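You operate a simulated robot arm through the tools that you are given. There is no shell and no other tool. Be economical: measure what you need, move in short steps, check, and stop when the job is done.

The job below is to be done with a simulated two-armed robot. You get a single attempt, and the scene is never put back.

JOB
Wipe up the spill on the top of the front bench with the blue cloth and put it back.

It is judged by the outcome, as a careful person would: the job done as asked, and still so three seconds after it is handed in. It fails if anything else is knocked over, pushed out of place, dropped, spilled or broken. Flat cloth is picked up by pressing the open fingertips on it (5 to 10 N) and closing them slowly along it; thin cloth reads only 2 to 8 mm in the jaws.

ROBOT AND FRAMES
Two 7-joint arms with two-finger parallel grippers on one trunk, on a base that drives. Base frame: it is fixed to the floor where the robot stands at the start and does not move with it; the origin is under the middle of the robot, x ahead of it, y to its left, z up. Lengths are in m, angles in degrees, forces in N, time in s.
The left shoulder is at the start at [0.07, 0.133, 1.126], the right one opposite. Payload 1.57 kg a hand.
Tool frame (each hand has its own): the origin (TCP) lies between the finger pads and is the grasp point; the fingertips stand 0.03 m ahead of it; z points along the fingers, y is the line along which they close. Largest opening 0.08 m; finger width 0.017, thickness 0.012; the body of the gripper, 0.04 by 0.082 m, starts 0.08 m behind the TCP.
Orientation is told as [roll, pitch, yaw] about the base's x, y, z axes, in that order, counted from this pose: with the fingers straight down and closing along the base's y, the tool's x points along the base's -x, its y along +y and its z along -z.

CONTROLS
- The arms move only by the tool move_arm. It takes "left_commands", "right_commands" or both (then of equal length, played together; a hand with none holds still); each is a list of rows, each a list of 3 entries, a list of its own where there are three numbers: the turn, a rotation vector about the base's x, y, z in units of 5 degrees (1.0 is 5 degrees), then the shift along the base's x, y, z in units of 25 mm (1.0 is 25 mm), then the finger opening in mm, from 0 to 80. In form: [[[rx, ry, rz], [dx, dy, dz], claw], ...]. A call has 1 to 10 rows; each row shifts and turns the commanded pose from where the row before left it. A call with a number of a shift or a turn outside -1 to 1 is refused whole. A row lasts 0.2 s, in which the tool goes at most 0.05 m and 8.6 degrees; a call with a longer step from one row to the next is refused whole, and so is a gripper value outside its range. A pose out of reach is approached as far as the arm can. The call stops where the force on the tool passes 40 N (or 10 N more than at its start, if that is more) or the arm is blocked; 0.2 s more then pass. Each finger travels about 0.153 m/s and halts on what it meets, pressing with about 27 N; the grip force reading is that of the motor and also rises with nothing between the fingers. The clock runs only during rows and for 0.2 s after the last one: add rows that do not move to give the fingers time. It gives the time, the measured TCP pose, the force on the tool (base axes), the opening and the grip force at its end, in the units of the frame above (readings bear some noise), with the torque about the TCP (base axes, N m) and any sound that the robot's microphone picked up.
- Cameras (640 x 400 px; columns grow to the right, rows downward): "scene" is now at [0.1287, -0.0036, 1.3356]; the picture's right is [-0.05, -1.00, 0.00], its down [-0.74, 0.04, -0.67] and it looks along [0.67, -0.04, -0.74] (base axes); focal length 261 px, centre (320, 200). "left" rides on the left gripper at [0.072, 0.007, -0.122] in its tool frame; the picture's right is [-0.09, 1.00, 0.00], its down [-0.84, -0.08, -0.54] and it looks along [-0.54, -0.05, 0.84] (tool axes); focal length 238 px, centre (320, 200). "right" rides on the right gripper at [0.072, -0.007, -0.122] in its tool frame; the picture's right is [0.09, 1.00, 0.00], its down [-0.84, 0.08, -0.54] and it looks along [-0.54, 0.05, 0.84] (tool axes); focal length 238 px, centre (320, 200). There is no depth. A picture from a camera that has moved, and an enlarged one, comes with that camera's place and axes in the base frame and with its lens.
- capture(camera): a new picture of that camera. The clock stands still meanwhile.
- lift_body(by): slides the trunk up (or, below 0, down) by that many m; the arms and the scene camera ride with it, the base frame stays. It gives what a move gives, with no picture.
- roll_base(legs): drives the robot by 1 to 6 legs, each [ahead, left, turn to the left] in m, m and degrees, along the robot's own axes; the way and the turn of a leg run together, so that a leg with both is an arc; at most 1.5 m and 180 degrees a leg. The arms and the cameras ride along, it lands a little off, and it stops where it bumps. It gives what a move gives.
- head_to(pan, tilt): turns the head with the scene camera to pan (to the left, within 86 degrees either way) and tilt (down, from -29 to 69), counted from straight ahead of the robot. It gives what a move gives.
- close_up(camera, box): a new picture of the part [left, top, right, bottom] of that camera's present view, enlarged. The clock stands still meanwhile.
- close_job(): hands the job in; it is judged then, once.

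Work in short steps. Places have to be worked out from the pictures, the camera data and where the tool is seen: move nearer, look again, correct. Check each grasp and each placing, and mend what went wrong. You have 120 turns and 92 pictures in all, those below and enlarged ones among them. Open the grippers and draw the arms clear of the work before you hand the job in, unless the task says otherwise; then end with one line.

The tools are called by a JSON object that holds its "op" and its "data". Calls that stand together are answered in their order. move_arm: Moves the arms, as the interface text tells. Its arguments: {"type":"object","properties":{"left_commands":{"type":"array"},"right_commands":{"type":"array"}},"required":[]} The other tools are called the same way: lift_body (by) slides the trunk up or down; roll_base (legs) drives the base; head_to (pan, tilt) turns the head that bears the scene camera; capture (camera) takes a picture; close_up (camera, box) takes an enlarged picture of a part of a camera's view; close_job () hands the job in.

At the start:

```text
time: 0.0
left_tcp_pos: [0.4794, 0.2331, 1.0793]
left_tool_rot: [0.0, 0.0, 0.0]
left_ft_force: [-0.7, -0.2, -0.5]
left_wrist_torque: [-0.01, 0.0, 0.01]
left_gripper_width: 0.0802
left_grip_force: 0.1
right_tcp_pos: [0.4663, -0.2709, 1.0403]
right_tool_rot: [0.0, 0.0, 0.0]
right_ft_force: [-0.2, 0.3, -0.3]
right_wrist_torque: [0.0, 0.02, -0.02]
right_gripper_width: 0.0799
right_grip_force: 0.1
trunk travel left (down, up): [-0.7, 0.24]
robot x, y, heading: [-0.0001, 0.003, 0.3]
head pan, tilt: [-3.0, 47.7]
```

scene: 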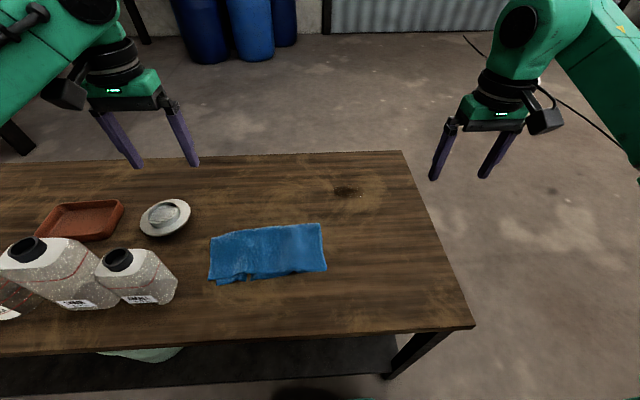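
right: 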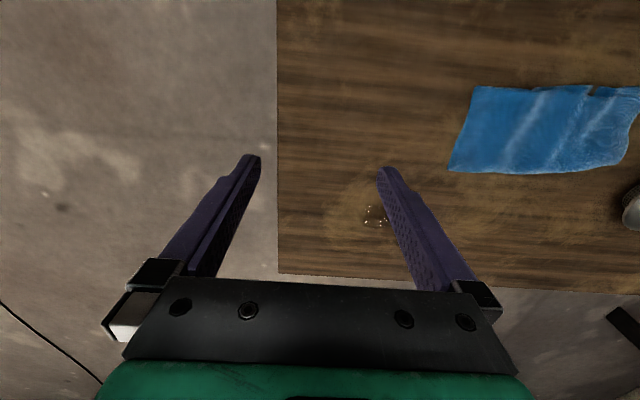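
left: 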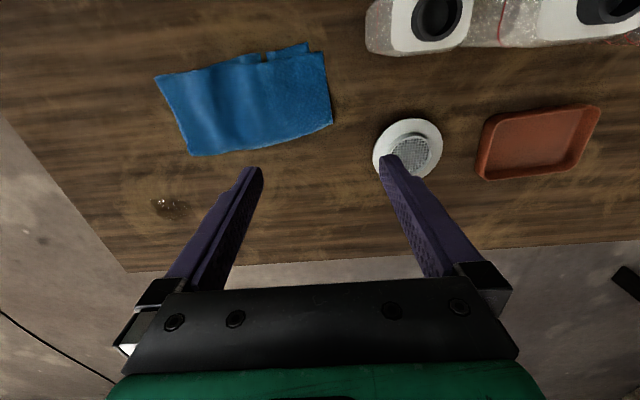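

The scene shows a folded-looking blue cloth near (0.51, 0.11) and a dark wet spot near (0.73, -0.13). I enlarge both before planning.

{"op": "close_up", "data": {"camera": "scene", "box": [290, 150, 410, 225]}}

{"op": "close_up", "data": {"camera": "scene", "box": [190, 200, 350, 300]}}

{"op": "close_up", "data": {"camera": "right", "box": [300, 150, 460, 250]}}

```text
5.33 times, centred on (350, 188) of scene
camera zoom: at [0.1287, -0.0036, 1.3356], right [-0.05, -1.0, 0.0], down [-0.74, 0.04, -0.67], along [0.67, -0.04, -0.74], focal length 1393 px, centre (160, 267)
```

zoom: 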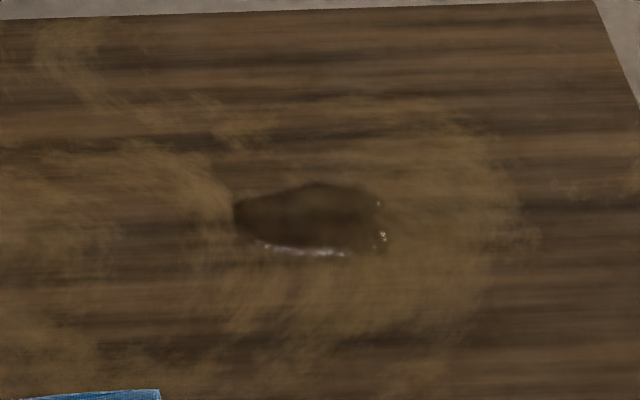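

```text
4.00 times, centred on (270, 250) of scene
camera zoom: at [0.1287, -0.0036, 1.3356], right [-0.05, -1.0, 0.0], down [-0.74, 0.04, -0.67], along [0.67, -0.04, -0.74], focal length 1045 px, centre (520, 0)
```

zoom: 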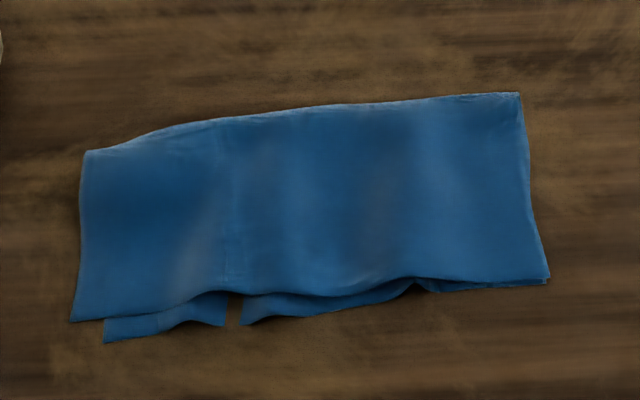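

```text
4.00 times, centred on (380, 200) of right
camera zoom: at [0.3934, -0.2772, 1.1629], right [-0.09, 1.0, 0.0], down [0.84, 0.08, 0.54], along [0.54, 0.05, -0.84], focal length 953 px, centre (80, 200)
```

zoom: 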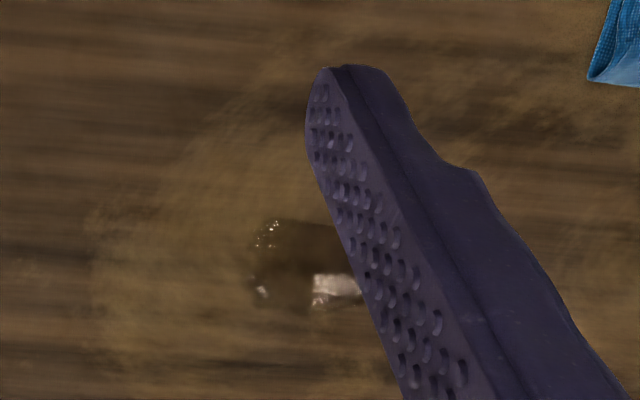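

Triangulating the cloth corner across the three cameras puts the bench top nearer z≈0.775 and the spill at about (0.67, -0.12), which is just past reach. I look down to see how much room there is between the base and the bench.

{"op": "head_to", "data": {"pan": 0, "tilt": 69}}

{"op": "capture", "data": {"camera": "scene"}}

```text
time: 0.8
left_tcp_pos: [0.4778, 0.2326, 1.0801]
left_tool_rot: [0.0, 0.1, 0.0]
left_ft_force: [-0.2, 0.5, 0.3]
left_wrist_torque: [0.01, -0.01, 0.01]
left_gripper_width: 0.0802
left_grip_force: 0.1
right_tcp_pos: [0.4662, -0.271, 1.0399]
right_tool_rot: [0.1, 0.1, 0.1]
right_ft_force: [-0.6, -1.1, -0.4]
right_wrist_torque: [0.0, 0.0, 0.03]
right_gripper_width: 0.0799
right_grip_force: 0.1
trunk travel left (down, up): [-0.7, 0.24]
robot x, y, heading: [0.0014, -0.0012, -0.0]
head pan, tilt: [0.0, 68.8]
```

```text
85 pictures are left
camera scene: at [0.1057, 0.0006, 1.3106], right [0.0, -1.0, 0.0], down [-0.93, 0.0, -0.36], along [0.36, 0.0, -0.93], focal length 261 px, centre (320, 200)
```

scene: 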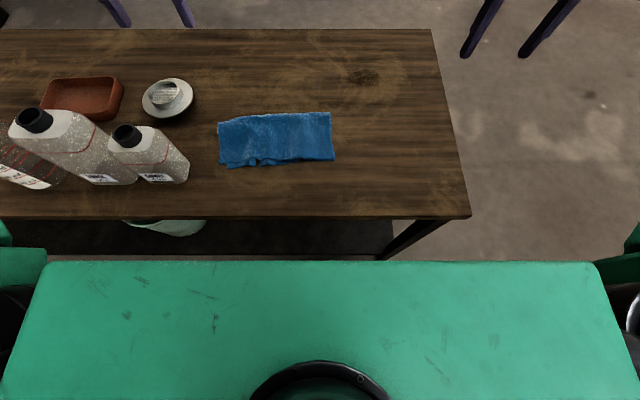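

The base would have to nearly touch the bench, so I'll reach with a tilted tool instead of driving. The right edge of the cloth lies at y≈-0.03, so I bring the right hand above its right end, around (0.48, 0.0).

{"op": "move_arm", "data": {"right_commands": [[[0, 0, 0], [0.05, 1, -0.6], 45], [[0, 0, 0], [0.05, 1, -0.6], 45], [[0, 0, 0], [0.05, 1, -0.6], 45], [[0, 0, 0], [0.05, 1, -0.6], 45], [[0, 0, 0], [0.05, 1, -0.6], 45], [[0, 0, 0], [0.05, 1, -0.6], 45], [[0, 0, 0], [0.05, 1, -0.6], 45], [[0, 0, 0], [0.05, 1, -0.6], 45], [[0, 0, 0], [0.05, 1, -0.6], 45], [[0, 0, 0], [0.05, 1, -0.6], 45]]}}

{"op": "head_to", "data": {"pan": 0, "tilt": 55}}

{"op": "capture", "data": {"camera": "right"}}

{"op": "capture", "data": {"camera": "scene"}}

```text
time: 3.0
left_tcp_pos: [0.4789, 0.2338, 1.0795]
left_tool_rot: [-0.1, 0.1, -0.1]
left_ft_force: [0.4, 0.4, 0.8]
left_wrist_torque: [-0.01, -0.01, 0.04]
left_gripper_width: 0.08
left_grip_force: 0.1
right_tcp_pos: [0.4784, -0.0226, 0.8902]
right_tool_rot: [-0.1, 0.0, 0.0]
right_ft_force: [0.3, -0.7, 0.7]
right_wrist_torque: [-0.04, -0.02, -0.04]
right_gripper_width: 0.045
right_grip_force: 0.1
trunk travel left (down, up): [-0.7, 0.24]
robot x, y, heading: [-0.0033, -0.0028, 0.1]
head pan, tilt: [0.0, 68.8]
```

```text
time: 3.8
left_tcp_pos: [0.4783, 0.2326, 1.0793]
left_tool_rot: [0.0, 0.1, 0.1]
left_ft_force: [0.2, 0.4, -0.2]
left_wrist_torque: [0.02, -0.02, 0.01]
left_gripper_width: 0.0801
left_grip_force: 0.1
right_tcp_pos: [0.4779, -0.0233, 0.8918]
right_tool_rot: [0.0, 0.1, 0.0]
right_ft_force: [-0.3, -0.3, -0.1]
right_wrist_torque: [-0.01, 0.02, 0.01]
right_gripper_width: 0.0449
right_grip_force: 0.0
trunk travel left (down, up): [-0.7, 0.24]
robot x, y, heading: [-0.0001, 0.0016, -0.1]
head pan, tilt: [0.0, 55.0]
```

```text
84 pictures are left
camera right: at [0.4055, -0.0287, 1.014], right [-0.09, 1.0, 0.0], down [0.84, 0.08, 0.54], along [0.54, 0.05, -0.84], focal length 238 px, centre (320, 200)
```

right: 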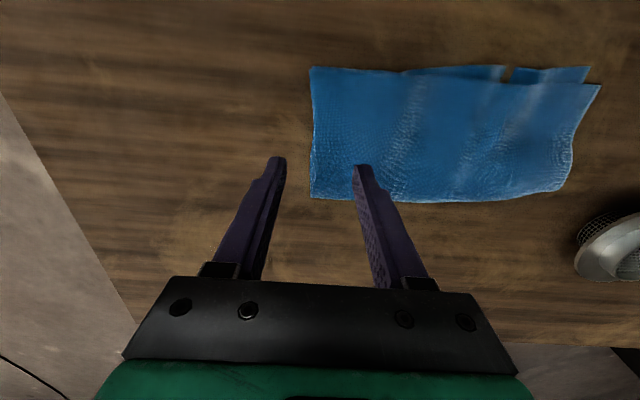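

```text
83 pictures are left
camera scene: at [0.1217, 0.0005, 1.326], right [0.0, -1.0, 0.0], down [-0.82, 0.0, -0.57], along [0.57, 0.0, -0.82], focal length 261 px, centre (320, 200)
```

scene: 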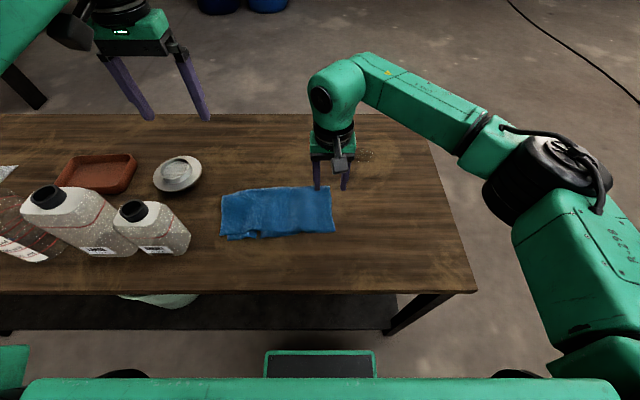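

The cloth's right edge is confirmed at y≈-0.03, with the top near z 0.775. I shift the hand 35 mm left and go down to just above contact.

{"op": "move_arm", "data": {"right_commands": [[[0, 0, 0], [0.1, 0.7, 0], 45], [[0, 0, 0], [0, 0.7, 0], 45], [[0, 0, 0], [0, 0, -1], 45], [[0, 0, 0], [0, 0, -1], 45], [[0, 0, 0], [0, 0, -0.6], 45], [[0, 0, 0], [0, 0, 0], 45]]}}

{"op": "capture", "data": {"camera": "right"}}

```text
time: 5.2
left_tcp_pos: [0.4794, 0.2321, 1.0802]
left_tool_rot: [0.0, 0.0, -0.1]
left_ft_force: [0.2, -0.1, 0.9]
left_wrist_torque: [0.01, 0.01, 0.0]
left_gripper_width: 0.0802
left_grip_force: 0.1
right_tcp_pos: [0.4792, 0.0128, 0.8249]
right_tool_rot: [0.0, 0.0, 0.1]
right_ft_force: [0.8, 0.0, 0.2]
right_wrist_torque: [0.01, -0.01, 0.02]
right_gripper_width: 0.0448
right_grip_force: 0.1
trunk travel left (down, up): [-0.7, 0.24]
robot x, y, heading: [-0.0006, -0.0048, 0.3]
head pan, tilt: [0.0, 55.0]
```

```text
82 pictures are left
camera right: at [0.407, 0.007, 0.9478], right [-0.09, 1.0, 0.0], down [0.84, 0.08, 0.54], along [0.54, 0.05, -0.84], focal length 238 px, centre (320, 200)
```

right: 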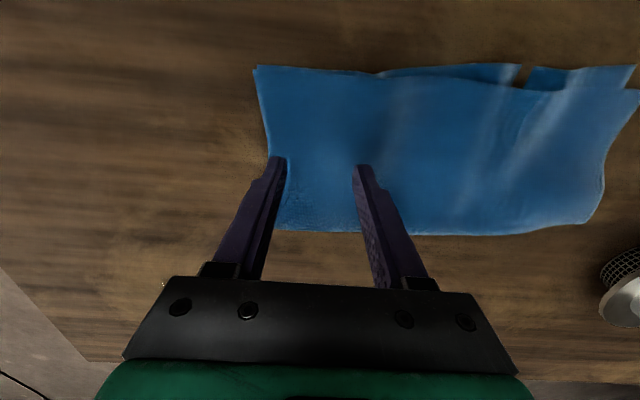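

Both fingertips are over the cloth, so I come down in small steps to find contact.

{"op": "move_arm", "data": {"right_commands": [[[0, 0, 0], [0, 0.1, -0.2], 45], [[0, 0, 0], [0, 0.1, -0.2], 45], [[0, 0, 0], [0, 0, -0.2], 45], [[0, 0, 0], [0, 0, 0], 45]]}}

```text
time: 6.2
left_tcp_pos: [0.478, 0.2334, 1.0802]
left_tool_rot: [0.0, 0.0, 0.0]
left_ft_force: [0.3, -0.7, -1.0]
left_wrist_torque: [0.01, 0.01, 0.02]
left_gripper_width: 0.0799
left_grip_force: 0.1
right_tcp_pos: [0.4815, 0.0183, 0.8092]
right_tool_rot: [0.0, 0.0, 0.0]
right_ft_force: [-0.5, -0.5, -0.6]
right_wrist_torque: [0.02, 0.04, 0.05]
right_gripper_width: 0.0451
right_grip_force: 0.0
trunk travel left (down, up): [-0.7, 0.24]
robot x, y, heading: [-0.001, 0.001, -0.2]
head pan, tilt: [0.0, 55.0]
```

No contact yet at a TCP height of 0.809, so I keep going down.

{"op": "move_arm", "data": {"right_commands": [[[0, 0, 0], [0, 0, -0.12], 45], [[0, 0, 0], [0, 0, -0.12], 45], [[0, 0, 0], [0, 0, 0], 45]]}}

```text
time: 7.0
left_tcp_pos: [0.479, 0.2318, 1.0809]
left_tool_rot: [0.0, 0.0, 0.0]
left_ft_force: [0.2, 0.5, -0.6]
left_wrist_torque: [0.0, 0.0, 0.02]
left_gripper_width: 0.0799
left_grip_force: 0.1
right_tcp_pos: [0.4804, 0.0194, 0.8025]
right_tool_rot: [0.1, 0.1, -0.1]
right_ft_force: [-0.4, 0.4, 0.4]
right_wrist_torque: [0.02, -0.01, 0.0]
right_gripper_width: 0.0449
right_grip_force: 0.1
trunk travel left (down, up): [-0.7, 0.24]
robot x, y, heading: [-0.0004, -0.001, -0.1]
head pan, tilt: [0.0, 55.0]
```

Still nothing at 0.8025, so I continue in 2–3 mm steps.

{"op": "move_arm", "data": {"right_commands": [[[0, 0, 0], [0, 0, -0.12], 45], [[0, 0, 0], [0, 0, -0.12], 45], [[0, 0, 0], [0, 0, 0], 45]]}}

{"op": "capture", "data": {"camera": "right"}}

```text
time: 7.8
left_tcp_pos: [0.4784, 0.2331, 1.0792]
left_tool_rot: [-0.1, 0.0, -0.1]
left_ft_force: [-0.2, 0.8, -0.5]
left_wrist_torque: [0.01, 0.02, 0.0]
left_gripper_width: 0.0799
left_grip_force: 0.0
right_tcp_pos: [0.4814, 0.019, 0.797]
right_tool_rot: [0.0, 0.0, -0.1]
right_ft_force: [-0.5, 0.7, 0.1]
right_wrist_torque: [0.0, 0.01, 0.01]
right_gripper_width: 0.045
right_grip_force: 0.0
trunk travel left (down, up): [-0.7, 0.24]
robot x, y, heading: [-0.0002, 0.0038, -0.0]
head pan, tilt: [0.0, 55.0]
```

```text
81 pictures are left
camera right: at [0.4079, 0.0129, 0.9205], right [-0.09, 1.0, 0.0], down [0.84, 0.08, 0.54], along [0.54, 0.05, -0.84], focal length 238 px, centre (320, 200)
```

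right: 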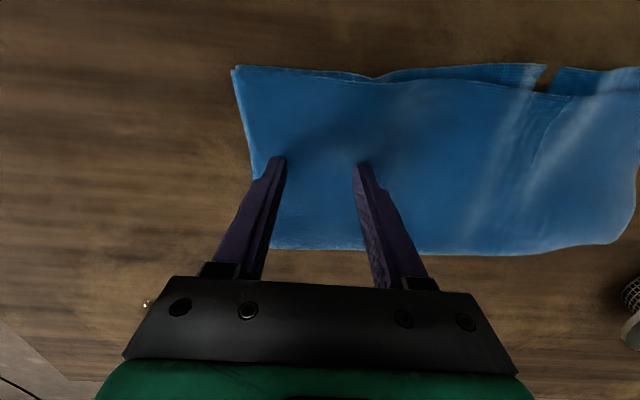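

No contact yet, though the shadows under the tips are closing up. I keep going down.

{"op": "move_arm", "data": {"right_commands": [[[0, 0, 0], [0, 0, -0.1], 45], [[0, 0, 0], [0, 0, -0.1], 45], [[0, 0, 0], [0, 0, -0.1], 45], [[0, 0, 0], [0, 0, 0], 45]]}}

```text
time: 8.8
left_tcp_pos: [0.4752, 0.2321, 1.0799]
left_tool_rot: [0.0, 0.0, 0.0]
left_ft_force: [-0.2, -0.1, -0.5]
left_wrist_torque: [-0.01, 0.04, -0.01]
left_gripper_width: 0.0797
left_grip_force: 0.0
right_tcp_pos: [0.4802, 0.0197, 0.7917]
right_tool_rot: [0.1, -0.2, 0.0]
right_ft_force: [4.7, -0.8, 16.4]
right_wrist_torque: [-0.49, -0.11, 0.11]
right_gripper_width: 0.0453
right_grip_force: 0.7
trunk travel left (down, up): [-0.7, 0.24]
robot x, y, heading: [0.0007, -0.0, -0.0]
head pan, tilt: [0.0, 55.0]
```

Contact reads 16 N at z 0.7917. I ease up 1 mm to get about 8 N, then close slowly.

{"op": "move_arm", "data": {"right_commands": [[[0, 0, 0], [0, 0, 0.05], 45], [[0, 0, 0], [0, 0, 0], 40], [[0, 0, 0], [0, 0, 0], 35], [[0, 0, 0], [0, 0, 0], 30]]}}

```text
time: 9.8
left_tcp_pos: [0.4767, 0.233, 1.0801]
left_tool_rot: [0.0, 0.0, -0.1]
left_ft_force: [0.4, -0.5, -0.4]
left_wrist_torque: [0.02, -0.02, -0.03]
left_gripper_width: 0.0796
left_grip_force: 0.0
right_tcp_pos: [0.4794, 0.0194, 0.7915]
right_tool_rot: [-0.1, 0.0, 0.0]
right_ft_force: [0.5, 1.7, 10.2]
right_wrist_torque: [-0.24, 0.01, 0.02]
right_gripper_width: 0.0291
right_grip_force: 0.1
trunk travel left (down, up): [-0.7, 0.24]
robot x, y, heading: [0.001, -0.0024, -0.1]
head pan, tilt: [0.0, 55.0]
```

Force is about 10 N, which is right. I close the rest of the way slowly.

{"op": "move_arm", "data": {"right_commands": [[[0, 0, 0], [0, 0, 0], 25], [[0, 0, 0], [0, 0, 0], 20], [[0, 0, 0], [0, 0, 0], 15], [[0, 0, 0], [0, 0, 0], 10], [[0, 0, 0], [0, 0, 0], 5], [[0, 0, 0], [0, 0, 0], 0], [[0, 0, 0], [0, 0, 0], 0]]}}

{"op": "capture", "data": {"camera": "right"}}

```text
time: 11.4
left_tcp_pos: [0.4767, 0.2335, 1.0803]
left_tool_rot: [-0.1, 0.0, 0.1]
left_ft_force: [-0.1, -0.1, 0.8]
left_wrist_torque: [0.0, -0.03, 0.01]
left_gripper_width: 0.0802
left_grip_force: 0.1
right_tcp_pos: [0.4785, 0.0194, 0.7914]
right_tool_rot: [-0.1, -0.1, 0.0]
right_ft_force: [0.6, 1.7, 8.5]
right_wrist_torque: [-0.03, -0.01, 0.0]
right_gripper_width: 0.0023
right_grip_force: 24.0
trunk travel left (down, up): [-0.7, 0.24]
robot x, y, heading: [0.0032, 0.0004, 0.0]
head pan, tilt: [0.0, 55.0]
```

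```text
80 pictures are left
camera right: at [0.4067, 0.0133, 0.9153], right [-0.09, 1.0, 0.0], down [0.84, 0.08, 0.54], along [0.54, 0.05, -0.84], focal length 238 px, centre (320, 200)
```

right: 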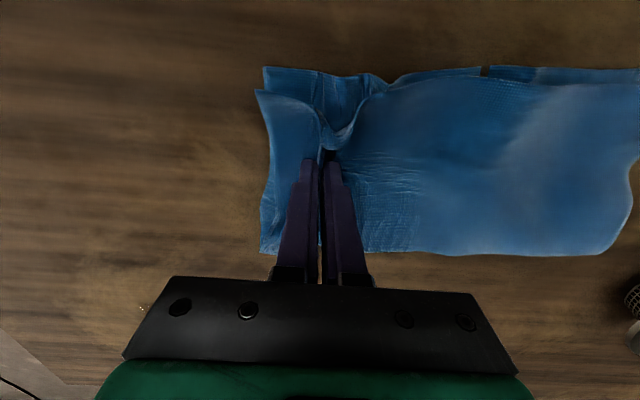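

The jaws read 2.3 mm, so a ridge is held, perhaps of the top layer only. I lift 12 mm so the folded cloth stays together while dragged, and go partway toward the spill, tilting the tool for reach.

{"op": "move_arm", "data": {"right_commands": [[[0, 0, 0], [0, 0, 0.25], 0], [[0, 0, 0], [0, 0, 0.25], 0], [[0, -0.4, 0], [0.5, -0.4, 0], 0], [[0, -0.4, 0], [0.5, -0.4, 0], 0], [[0, -0.4, 0], [0.5, -0.4, 0], 0], [[0, -0.4, 0], [0.5, -0.4, 0], 0], [[0, -0.4, 0], [0.5, -0.4, 0], 0], [[0, -0.4, 0], [0.5, -0.4, 0], 0], [[0, -0.4, 0], [0.5, -0.4, 0], 0]]}}

{"op": "capture", "data": {"camera": "right"}}

{"op": "capture", "data": {"camera": "scene"}}

```text
time: 13.4
left_tcp_pos: [0.4783, 0.2323, 1.0792]
left_tool_rot: [0.0, 0.1, -0.1]
left_ft_force: [0.5, -0.1, 0.0]
left_wrist_torque: [0.0, -0.01, 0.0]
left_gripper_width: 0.08
left_grip_force: 0.0
right_tcp_pos: [0.5669, -0.0512, 0.8033]
right_tool_rot: [0.0, -14.0, -0.1]
right_ft_force: [0.2, 0.1, 0.9]
right_wrist_torque: [0.04, 0.03, 0.02]
right_gripper_width: 0.0021
right_grip_force: 23.6
trunk travel left (down, up): [-0.7, 0.24]
robot x, y, heading: [-0.0025, 0.0005, 0.1]
head pan, tilt: [0.0, 55.0]
```

```text
79 pictures are left
camera right: at [0.4674, -0.0573, 0.9059], right [-0.09, 1.0, -0.02], down [0.68, 0.08, 0.73], along [0.73, 0.05, -0.68], focal length 238 px, centre (320, 200)
```

right: 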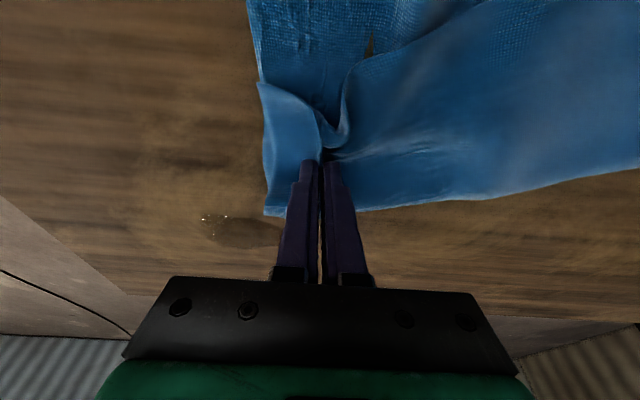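

```text
78 pictures are left
camera scene: at [0.122, 0.0002, 1.326], right [0.0, -1.0, 0.0], down [-0.82, 0.0, -0.57], along [0.57, 0.0, -0.82], focal length 261 px, centre (320, 200)
```

scene: 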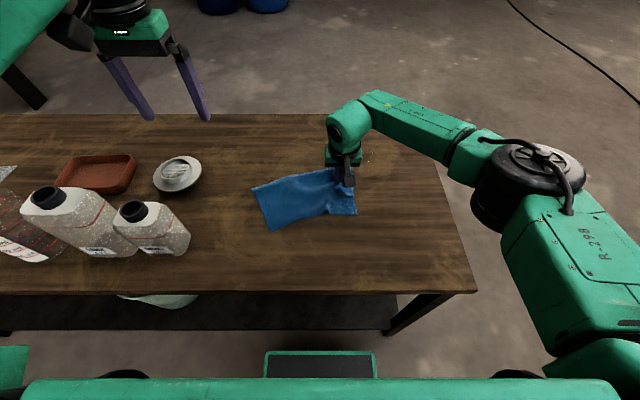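

The spill shows at about x 0.65–0.71, y -0.08 to -0.167, and the cloth follows well. I move the tips to the near-left edge of the spill, still about 1 cm up.

{"op": "move_arm", "data": {"right_commands": [[[0, -0.4, 0], [0.5, 0, 0], 0], [[0, -0.4, 0], [0.5, 0, 0], 0], [[0, -0.4, 0], [0.5, 0, 0], 0], [[0, -0.4, 0], [0.5, 0, 0], 0], [[0, -0.4, 0], [0.5, 0, 0], 0], [[0, -0.4, 0], [0.5, 0, 0], 0], [[0, 0, 0], [0, 0, 0], 0]]}}

{"op": "capture", "data": {"camera": "right"}}

```text
time: 15.0
left_tcp_pos: [0.4787, 0.2327, 1.0792]
left_tool_rot: [0.0, 0.0, -0.1]
left_ft_force: [0.4, 0.2, 0.7]
left_wrist_torque: [-0.01, -0.01, 0.02]
left_gripper_width: 0.0802
left_grip_force: 0.0
right_tcp_pos: [0.642, -0.0516, 0.8026]
right_tool_rot: [0.0, -26.0, 0.0]
right_ft_force: [-0.4, -0.6, -0.6]
right_wrist_torque: [0.0, 0.03, 0.0]
right_gripper_width: 0.0025
right_grip_force: 23.8
trunk travel left (down, up): [-0.7, 0.24]
robot x, y, heading: [-0.0016, -0.0004, 0.1]
head pan, tilt: [0.0, 55.0]
```

```text
77 pictures are left
camera right: at [0.5238, -0.0578, 0.8829], right [-0.08, 1.0, -0.04], down [0.51, 0.08, 0.85], along [0.85, 0.05, -0.52], focal length 238 px, centre (320, 200)
```

right: 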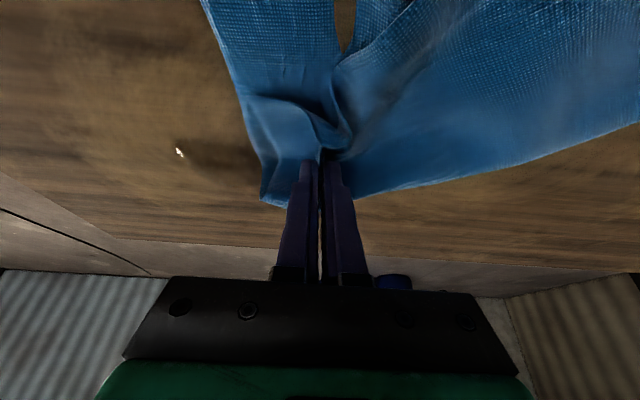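

The arm reaches well. I lower onto the bench at the left end of the spill and watch the force.

{"op": "move_arm", "data": {"right_commands": [[[0, 0, 0], [0, 0, -0.24], 0], [[0, 0, 0], [0, 0, -0.16], 0], [[0, 0, 0], [0, 0, -0.1], 0], [[0, 0, 0], [0, 0, 0], 0]]}}

```text
time: 16.0
left_tcp_pos: [0.477, 0.2333, 1.0808]
left_tool_rot: [0.0, -0.1, 0.1]
left_ft_force: [0.6, -0.3, -0.2]
left_wrist_torque: [-0.01, 0.01, 0.0]
left_gripper_width: 0.0799
left_grip_force: 0.1
right_tcp_pos: [0.6437, -0.0515, 0.7931]
right_tool_rot: [0.0, -26.1, -0.1]
right_ft_force: [2.4, -1.8, 9.4]
right_wrist_torque: [-0.02, -0.1, 0.02]
right_gripper_width: 0.0022
right_grip_force: 23.1
trunk travel left (down, up): [-0.7, 0.24]
robot x, y, heading: [-0.0006, 0.0003, 0.2]
head pan, tilt: [0.0, 55.0]
```

Contact is 9 N. I stroke right across the near part of the spill.

{"op": "move_arm", "data": {"right_commands": [[[0, 0, 0], [0, -0.6, 0], 0], [[0, 0, 0], [0, -0.6, 0], 0], [[0, 0, 0], [0, -0.6, 0], 0], [[0, 0, 0], [0, -0.6, 0], 0], [[0, 0, 0], [0, -0.6, 0], 0], [[0, 0, 0], [0, -0.6, 0], 0], [[0, 0, 0], [0, -0.6, 0], 0], [[0, 0, 0], [0, -0.6, 0], 0], [[0, 0, 0], [0, -0.6, 0], 0]]}}

{"op": "capture", "data": {"camera": "right"}}

{"op": "capture", "data": {"camera": "scene"}}

```text
time: 18.0
left_tcp_pos: [0.4778, 0.2332, 1.0806]
left_tool_rot: [-0.1, -0.1, 0.0]
left_ft_force: [-0.5, 0.1, -0.4]
left_wrist_torque: [0.02, -0.04, 0.0]
left_gripper_width: 0.0802
left_grip_force: 0.1
right_tcp_pos: [0.6422, -0.1865, 0.7937]
right_tool_rot: [-0.1, -26.0, 0.0]
right_ft_force: [-0.8, 3.3, 8.7]
right_wrist_torque: [0.12, 0.05, -0.01]
right_gripper_width: 0.002
right_grip_force: 23.8
trunk travel left (down, up): [-0.7, 0.24]
robot x, y, heading: [0.0016, 0.0025, -0.3]
head pan, tilt: [0.0, 55.0]
```

```text
76 pictures are left
camera right: at [0.5227, -0.1916, 0.872], right [-0.08, 1.0, -0.04], down [0.51, 0.08, 0.85], along [0.85, 0.05, -0.52], focal length 238 px, centre (320, 200)
```

right: 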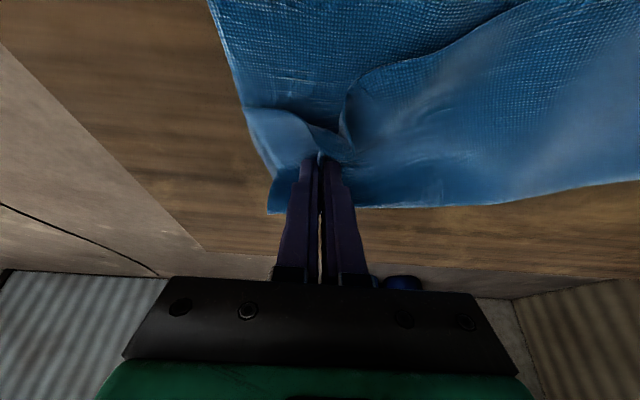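

```text
75 pictures are left
camera scene: at [0.12, 0.0013, 1.3262], right [0.0, -1.0, 0.0], down [-0.82, 0.0, -0.57], along [0.57, 0.0, -0.82], focal length 261 px, centre (320, 200)
```

scene: 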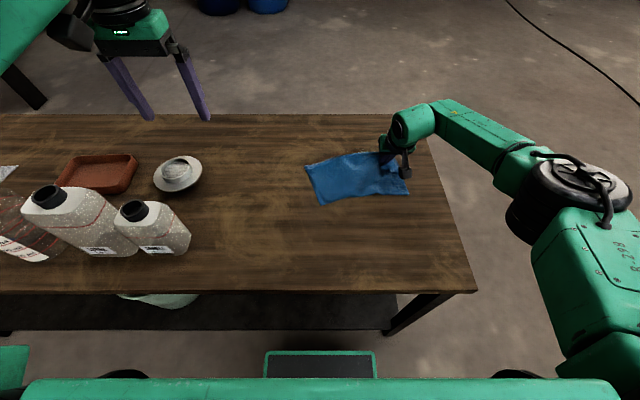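

The cloth drags neatly and now covers the spill. I step 22 mm forward and stroke back to the left under the same pressure.

{"op": "move_arm", "data": {"right_commands": [[[0, 0, 0], [0.9, 0, 0], 0], [[0, 0, 0], [0, 0.6, 0], 0], [[0, 0, 0], [0, 0.6, 0], 0], [[0, 0, 0], [0, 0.6, 0], 0], [[0, 0, 0], [0, 0.6, 0], 0], [[0, 0, 0], [0, 0.6, 0], 0], [[0, 0, 0], [0, 0.6, 0], 0], [[0, 0, 0], [0, 0.6, 0], 0], [[0, 0, 0], [0, 0.6, 0], 0], [[0, 0, 0], [0, 0.4, 0], 0]]}}

{"op": "capture", "data": {"camera": "right"}}

```text
time: 20.2
left_tcp_pos: [0.4747, 0.2308, 1.0824]
left_tool_rot: [0.1, -0.1, -0.1]
left_ft_force: [0.3, 0.1, 0.4]
left_wrist_torque: [-0.01, -0.02, 0.02]
left_gripper_width: 0.0801
left_grip_force: 0.0
right_tcp_pos: [0.6552, -0.0567, 0.7921]
right_tool_rot: [0.1, -26.3, 0.0]
right_ft_force: [1.0, -9.0, 22.1]
right_wrist_torque: [-0.31, -0.1, -0.06]
right_gripper_width: 0.0024
right_grip_force: 23.3
right hand out of reach, approached as far as the arm can: row 9, 10
trunk travel left (down, up): [-0.7, 0.24]
robot x, y, heading: [-0.0007, 0.0006, 0.0]
head pan, tilt: [0.0, 55.0]
```

```text
74 pictures are left
camera right: at [0.5357, -0.0619, 0.8709], right [-0.08, 1.0, -0.04], down [0.51, 0.08, 0.86], along [0.86, 0.05, -0.51], focal length 238 px, centre (320, 200)
```

right: 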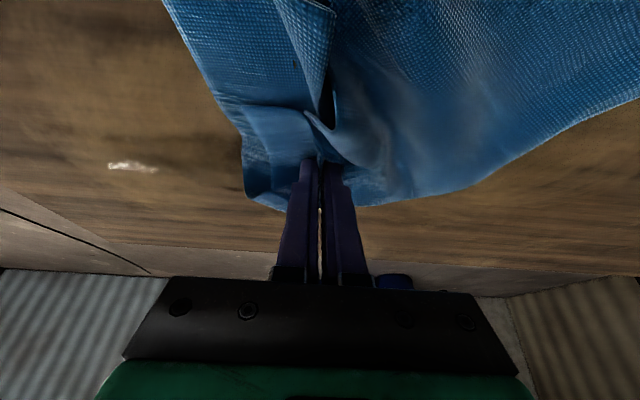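

Some shine remains to the right, and the arm is near its reach limit. I check the area in the scene view.

{"op": "close_up", "data": {"camera": "scene", "box": [310, 110, 450, 200]}}

{"op": "close_up", "data": {"camera": "right", "box": [30, 90, 270, 240]}}

```text
4.44 times, centred on (380, 155) of scene
camera zoom: at [0.1167, -0.0015, 1.3266], right [0.0, -1.0, 0.0], down [-0.82, 0.0, -0.58], along [0.58, 0.0, -0.82], focal length 1161 px, centre (53, 400)
```

zoom: 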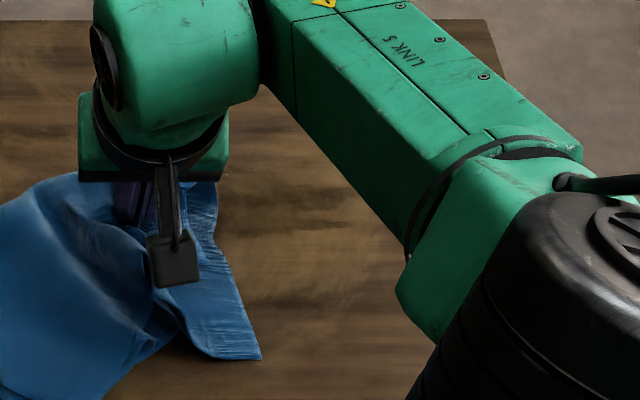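

```text
2.67 times, centred on (150, 165) of right
camera zoom: at [0.5357, -0.0619, 0.8709], right [-0.08, 1.0, -0.04], down [0.51, 0.08, 0.86], along [0.86, 0.05, -0.51], focal length 636 px, centre (773, 293)
```

zoom: 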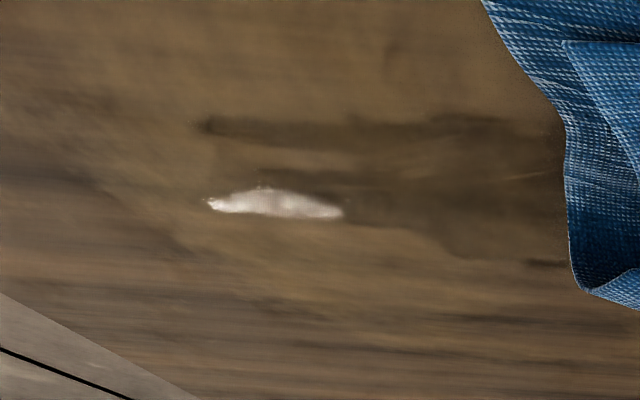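

Streaks remain at x 0.655–0.71, y -0.22 to -0.10, because the liquid was dragged right. I stroke right again along x≈0.68, past its end.

{"op": "move_arm", "data": {"right_commands": [[[0, 0, 0], [0, -0.8, 0], 0], [[0, 0, 0], [0, -0.8, 0], 0], [[0, 0, 0], [0, -0.8, 0], 0], [[0, 0, 0], [0, -0.8, 0], 0], [[0, 0, 0], [0, -0.8, 0], 0], [[0, 0, 0], [0, -0.8, 0], 0], [[0, 0, 0], [0, -0.8, 0], 0], [[0, 0, 0], [0, -0.8, 0], 0], [[0, -0.5, 0], [0, -0.8, 0], 0], [[0, -0.5, 0], [0.6, 0, -0.08], 0]]}}

{"op": "capture", "data": {"camera": "right"}}

```text
time: 22.4
left_tcp_pos: [0.4744, 0.2336, 1.0813]
left_tool_rot: [-0.2, -0.2, 0.0]
left_ft_force: [-0.8, 0.1, 0.1]
left_wrist_torque: [0.02, 0.01, -0.02]
left_gripper_width: 0.0799
left_grip_force: 0.0
right_tcp_pos: [0.6679, -0.2336, 0.792]
right_tool_rot: [-0.2, -31.1, -0.1]
right_ft_force: [-7.3, -0.6, 16.9]
right_wrist_torque: [-0.06, 0.14, -0.06]
right_gripper_width: 0.002
right_grip_force: 23.9
right hand out of reach, approached as far as the arm can: row 10
trunk travel left (down, up): [-0.7, 0.24]
robot x, y, heading: [0.0029, -0.0007, 0.1]
head pan, tilt: [0.0, 55.0]
```

```text
71 pictures are left
camera right: at [0.5418, -0.2398, 0.8602], right [-0.08, 1.0, -0.05], down [0.44, 0.08, 0.9], along [0.9, 0.05, -0.44], focal length 238 px, centre (320, 200)
```

right: 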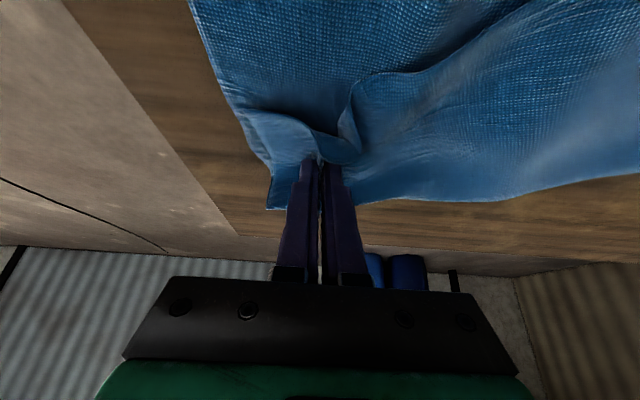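

The reach ends at tip x≈0.684 and I need about 0.71. The base has about 5 cm of clearance to the bench, so I lift the hand slightly and drive 3 cm ahead.

{"op": "move_arm", "data": {"right_commands": [[[0, 0, 0], [-0.4, 0.2, 0.3], 0], [[0, 0, 0], [-0.2, 0.2, 0.3], 0]]}}

{"op": "roll_base", "data": {"legs": [[0.03, 0, 0]]}}

{"op": "capture", "data": {"camera": "scene"}}

```text
time: 23.0
left_tcp_pos: [0.4778, 0.2335, 1.0801]
left_tool_rot: [-0.1, 0.1, 0.0]
left_ft_force: [0.1, -0.3, -0.1]
left_wrist_torque: [-0.02, -0.04, 0.0]
left_gripper_width: 0.08
left_grip_force: 0.0
right_tcp_pos: [0.6529, -0.2232, 0.8027]
right_tool_rot: [-0.1, -31.0, -0.1]
right_ft_force: [-0.3, -0.2, 0.2]
right_wrist_torque: [-0.01, 0.0, -0.04]
right_gripper_width: 0.0022
right_grip_force: 23.4
trunk travel left (down, up): [-0.7, 0.24]
robot x, y, heading: [0.0012, -0.0007, 0.2]
head pan, tilt: [0.0, 55.0]
```

```text
time: 23.8
left_tcp_pos: [0.5045, 0.2319, 1.0821]
left_tool_rot: [0.0, -0.2, 0.0]
left_ft_force: [-0.8, 0.8, 0.7]
left_wrist_torque: [0.0, -0.03, -0.01]
left_gripper_width: 0.0802
left_grip_force: 0.1
right_tcp_pos: [0.6806, -0.2228, 0.8055]
right_tool_rot: [0.0, -31.2, 0.0]
right_ft_force: [-0.3, 0.4, 0.5]
right_wrist_torque: [0.0, 0.02, -0.02]
right_gripper_width: 0.0024
right_grip_force: 24.2
trunk travel left (down, up): [-0.7, 0.24]
robot x, y, heading: [0.0315, -0.003, -0.2]
head pan, tilt: [0.0, 55.0]
```

```text
70 pictures are left
camera scene: at [0.1468, 0.0005, 1.3265], right [0.0, -1.0, 0.0], down [-0.82, 0.0, -0.58], along [0.58, 0.0, -0.82], focal length 261 px, centre (320, 200)
```

scene: 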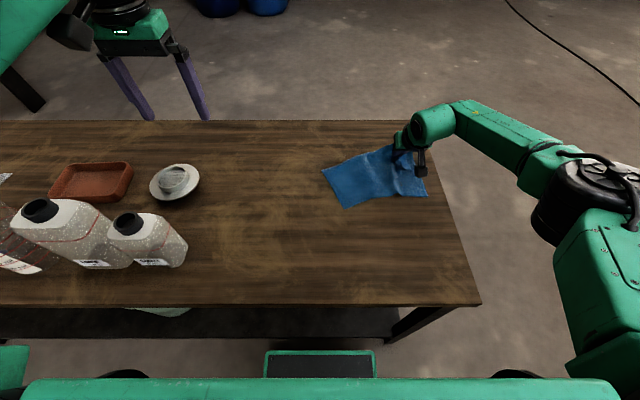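

The base moved cleanly. I lower to contact at tip x≈0.70 and stroke left along the far part.

{"op": "move_arm", "data": {"right_commands": [[[0, 0, 0], [0.2, -0.2, -0.3], 0], [[0, 0, 0], [0.1, 0, -0.24], 0], [[0, 0, 0], [0, 0, 0], 0]]}}

```text
time: 24.6
left_tcp_pos: [0.5058, 0.2333, 1.0804]
left_tool_rot: [0.0, -0.1, 0.0]
left_ft_force: [-0.3, 0.6, -0.4]
left_wrist_torque: [-0.02, -0.02, 0.01]
left_gripper_width: 0.08
left_grip_force: 0.0
right_tcp_pos: [0.6884, -0.2269, 0.7917]
right_tool_rot: [-0.1, -31.2, 0.0]
right_ft_force: [-0.8, -1.2, 6.1]
right_wrist_torque: [0.01, 0.04, 0.03]
right_gripper_width: 0.0025
right_grip_force: 23.7
trunk travel left (down, up): [-0.7, 0.24]
robot x, y, heading: [0.0284, 0.0001, 0.1]
head pan, tilt: [0.0, 55.0]
```

Contact is 6 N. I press slightly more and stroke left.

{"op": "move_arm", "data": {"right_commands": [[[0, 0, 0], [0, 0.6, -0.02], 0], [[0, 0, 0], [0, 0.7, 0], 0], [[0, 0, 0], [0, 0.7, 0], 0], [[0, 0, 0], [0, 0.7, 0], 0], [[0, 0, 0], [0, 0.7, 0], 0], [[0, 0, 0], [0, 0.7, 0], 0], [[0, 0, 0], [0, 0.7, 0], 0], [[0, 0, 0], [0, 0.7, 0], 0], [[0, 0, 0], [0, 0.7, 0], 0], [[0, 0, 0], [0, 0.6, 0], 0]]}}

{"op": "capture", "data": {"camera": "right"}}

```text
time: 26.8
left_tcp_pos: [0.505, 0.2327, 1.0821]
left_tool_rot: [0.0, -0.2, 0.1]
left_ft_force: [0.0, 0.4, 0.0]
left_wrist_torque: [-0.01, 0.01, 0.01]
left_gripper_width: 0.0802
left_grip_force: 0.1
right_tcp_pos: [0.6888, -0.0605, 0.7916]
right_tool_rot: [0.0, -31.2, -0.1]
right_ft_force: [-0.1, -7.1, 14.3]
right_wrist_torque: [-0.18, -0.05, -0.01]
right_gripper_width: 0.0022
right_grip_force: 23.7
trunk travel left (down, up): [-0.7, 0.24]
robot x, y, heading: [0.0316, 0.0016, 0.0]
head pan, tilt: [0.0, 55.0]
```

```text
69 pictures are left
camera right: at [0.5634, -0.0657, 0.86], right [-0.08, 1.0, -0.05], down [0.43, 0.08, 0.9], along [0.9, 0.05, -0.44], focal length 238 px, centre (320, 200)
```

right: 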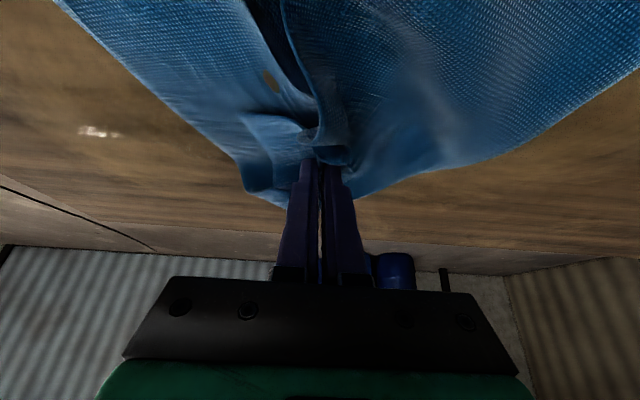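

{"op": "close_up", "data": {"camera": "right", "box": [0, 50, 280, 225]}}

```text
2.29 times, centred on (140, 138) of right
camera zoom: at [0.5634, -0.0657, 0.86], right [-0.08, 1.0, -0.05], down [0.43, 0.08, 0.9], along [0.9, 0.05, -0.44], focal length 545 px, centre (731, 343)
```

zoom: 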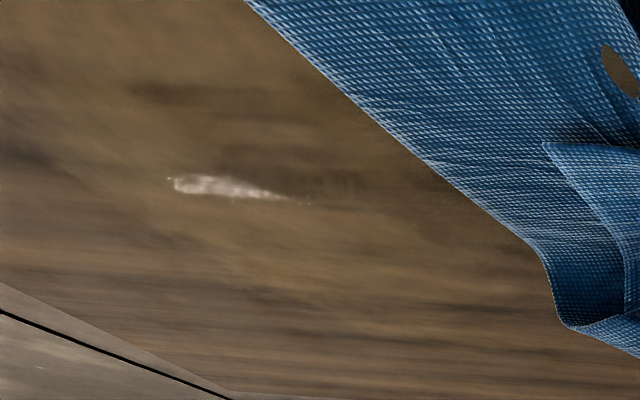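

Only a thin patch is left around x 0.68–0.70, y -0.22 to -0.15. I stroke right along x≈0.692.

{"op": "move_arm", "data": {"right_commands": [[[0, 0, 0], [-0.5, -0.6, 0], 0], [[0, 0, 0], [0, -0.8, 0], 0], [[0, 0, 0], [0, -0.8, 0], 0], [[0, 0, 0], [0, -0.8, 0], 0], [[0, 0, 0], [0, -0.8, 0], 0], [[0, 0, 0], [0, -0.8, -0.02], 0], [[0, 0, 0], [0, -0.8, 0], 0], [[0, 0, 0], [0, -0.8, 0], 0], [[0, 0, 0], [0, -0.8, 0], 0], [[0, 0, 0], [0, -0.8, 0], 0]]}}

{"op": "move_arm", "data": {"right_commands": [[[0, 0, 0], [-0.7, 0.2, 0], 0], [[0, 0, 0], [0, 0.8, 0], 0], [[0, 0, 0], [0, 0.8, 0], 0], [[0, 0, 0], [0, 0.8, 0], 0], [[0, 0, 0], [0, 0.8, 0], 0], [[0, 0, 0], [0, 0.8, 0], 0], [[0, 0, 0], [0, 0.8, 0], 0], [[0, 0, 0], [0, 0.8, 0], 0], [[0, 0, 0], [0, 0.8, 0], 0], [[0, 0, 0], [0, 0.8, 0], 0]]}}

{"op": "capture", "data": {"camera": "right"}}

{"op": "close_up", "data": {"camera": "right", "box": [0, 50, 280, 225]}}

```text
time: 29.0
left_tcp_pos: [0.5056, 0.2344, 1.0809]
left_tool_rot: [-0.1, -0.1, 0.1]
left_ft_force: [0.3, -0.4, -0.5]
left_wrist_torque: [0.03, 0.0, 0.0]
left_gripper_width: 0.0799
left_grip_force: 0.1
right_tcp_pos: [0.676, -0.2522, 0.7932]
right_tool_rot: [0.0, -31.2, 0.0]
right_ft_force: [0.0, 7.1, 14.8]
right_wrist_torque: [0.21, -0.07, 0.02]
right_gripper_width: 0.0022
right_grip_force: 24.1
trunk travel left (down, up): [-0.7, 0.24]
robot x, y, heading: [0.0299, 0.0028, -0.2]
head pan, tilt: [0.0, 55.0]
```

```text
time: 31.2
left_tcp_pos: [0.5041, 0.232, 1.0825]
left_tool_rot: [0.0, -0.2, 0.0]
left_ft_force: [0.2, 0.0, 0.3]
left_wrist_torque: [0.0, 0.0, 0.02]
left_gripper_width: 0.0802
left_grip_force: 0.0
right_tcp_pos: [0.6582, -0.0701, 0.7922]
right_tool_rot: [0.0, -31.3, 0.0]
right_ft_force: [-0.2, -11.0, 23.9]
right_wrist_torque: [-0.32, -0.15, -0.07]
right_gripper_width: 0.0024
right_grip_force: 23.8
trunk travel left (down, up): [-0.7, 0.24]
robot x, y, heading: [0.0308, 0.0001, 0.1]
head pan, tilt: [0.0, 55.0]
```

```text
67 pictures are left
camera right: at [0.5323, -0.0756, 0.8598], right [-0.08, 1.0, -0.05], down [0.43, 0.08, 0.9], along [0.9, 0.05, -0.44], focal length 238 px, centre (320, 200)
```

right: 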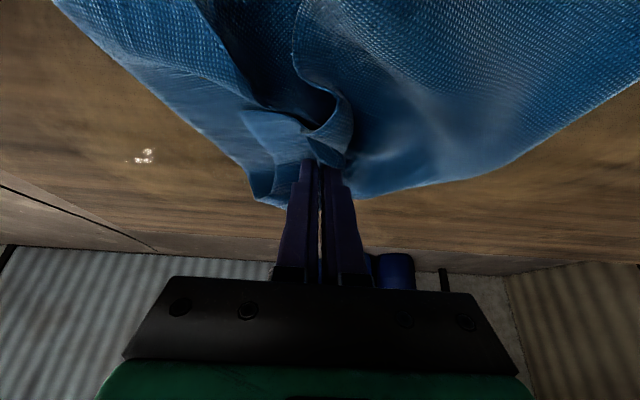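

```text
2.29 times, centred on (140, 138) of right
camera zoom: at [0.5323, -0.0756, 0.8598], right [-0.08, 1.0, -0.05], down [0.43, 0.08, 0.9], along [0.9, 0.05, -0.44], focal length 545 px, centre (731, 343)
```

zoom: 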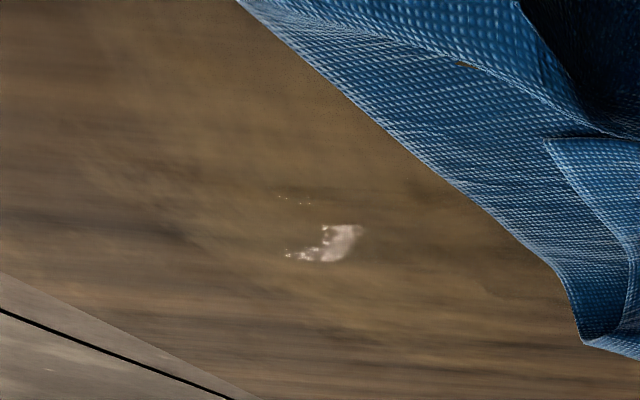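

One small patch remains at about (0.684, -0.197), with a faint mark near (0.706, -0.157). I stroke right across both, then scrub in a zigzag there.

{"op": "move_arm", "data": {"right_commands": [[[0, 0, 0], [1, -0.2, 0], 0], [[0, 0, 0], [0.2, -0.9, 0], 0], [[0, 0, 0], [0, -0.9, 0], 0], [[0, 0, 0], [0, -0.9, 0], 0], [[0, 0, 0], [-0.3, -0.9, 0], 0], [[0, 0, 0], [-0.3, -0.8, 0], 0], [[0, 0, 0], [0, -0.8, 0], 0], [[0, 0, 0], [0, -0.8, 0], 0], [[0, 0, 0], [0, -0.8, 0], 0]]}}

{"op": "move_arm", "data": {"right_commands": [[[0, 0, 0], [-0.2, 0.9, 0], 0], [[0, 0, 0], [0, 0.9, 0], 0], [[0, 0, 0], [0, 0.9, 0], 0], [[0, 0, 0], [0.5, 0.2, 0], 0], [[0, 0, 0], [0, -0.9, 0], 0], [[0, 0, 0], [0, -0.9, 0], 0], [[0, 0, 0], [0, -0.9, 0], 0], [[0, 0, 0], [0, -0.5, 0], 0], [[0, 0, 0], [-0.8, 0, 0], 0]]}}

{"op": "move_arm", "data": {"right_commands": [[[0, 0, 0], [0, 0.9, 0], 0], [[0, 0, 0], [0, 0.9, 0], 0], [[0, 0, 0], [0, 0.9, 0], 0], [[0, 0, 0], [0, 0.9, 0], 0], [[0, 0, 0], [0, 0.9, 0], 0], [[0, 0, 0], [0, 0.9, 0], 0], [[0, 0, 0], [0, 0.9, 0], 0], [[0, 0, 0], [0, 0.9, 0], 0], [[0, 0, 0], [0, 0.6, 0], 0]]}}

{"op": "close_up", "data": {"camera": "right", "box": [0, 50, 280, 225]}}

```text
time: 33.2
left_tcp_pos: [0.5053, 0.2339, 1.0808]
left_tool_rot: [0.0, -0.1, 0.0]
left_ft_force: [0.4, -0.3, 0.7]
left_wrist_torque: [0.08, -0.04, 0.02]
left_gripper_width: 0.0795
left_grip_force: 0.0
right_tcp_pos: [0.6735, -0.2421, 0.7921]
right_tool_rot: [-0.1, -31.0, 0.0]
right_ft_force: [-0.9, 6.4, 10.5]
right_wrist_torque: [0.14, -0.01, 0.07]
right_gripper_width: 0.0022
right_grip_force: 23.4
trunk travel left (down, up): [-0.7, 0.24]
robot x, y, heading: [0.0303, -0.0021, -0.0]
head pan, tilt: [0.0, 55.0]
```

```text
time: 35.2
left_tcp_pos: [0.507, 0.2326, 1.0814]
left_tool_rot: [0.0, 0.0, 0.1]
left_ft_force: [0.1, 0.1, -0.6]
left_wrist_torque: [0.0, -0.01, -0.03]
left_gripper_width: 0.0798
left_grip_force: 0.0
right_tcp_pos: [0.6627, -0.2514, 0.7925]
right_tool_rot: [0.0, -31.4, -0.1]
right_ft_force: [6.1, -0.6, 13.4]
right_wrist_torque: [-0.05, -0.29, 0.02]
right_gripper_width: 0.0022
right_grip_force: 23.9
trunk travel left (down, up): [-0.7, 0.24]
robot x, y, heading: [0.03, 0.0001, -0.0]
head pan, tilt: [0.0, 55.0]
```

```text
time: 37.2
left_tcp_pos: [0.505, 0.2315, 1.0829]
left_tool_rot: [0.1, -0.2, -0.1]
left_ft_force: [0.4, 0.7, -0.5]
left_wrist_torque: [-0.02, -0.01, 0.02]
left_gripper_width: 0.08
left_grip_force: 0.1
right_tcp_pos: [0.6591, -0.0545, 0.7917]
right_tool_rot: [0.0, -31.2, 0.1]
right_ft_force: [-0.8, -8.1, 17.7]
right_wrist_torque: [-0.25, -0.1, -0.02]
right_gripper_width: 0.0022
right_grip_force: 23.9
trunk travel left (down, up): [-0.7, 0.24]
robot x, y, heading: [0.0286, -0.0019, -0.2]
head pan, tilt: [0.0, 55.0]
```

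```text
2.29 times, centred on (140, 138) of right
camera zoom: at [0.5347, -0.0613, 0.86], right [-0.08, 1.0, -0.05], down [0.44, 0.08, 0.9], along [0.9, 0.05, -0.44], focal length 545 px, centre (731, 343)
```

zoom: 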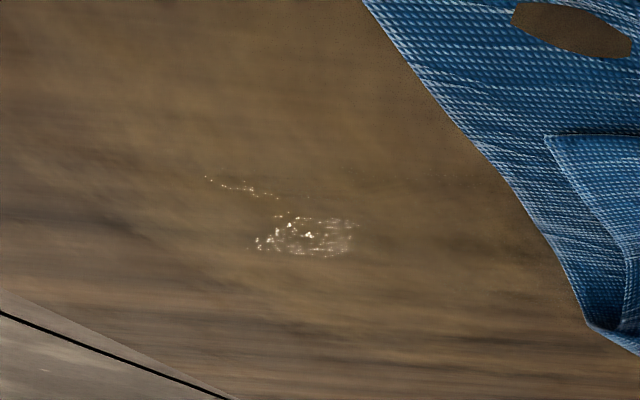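

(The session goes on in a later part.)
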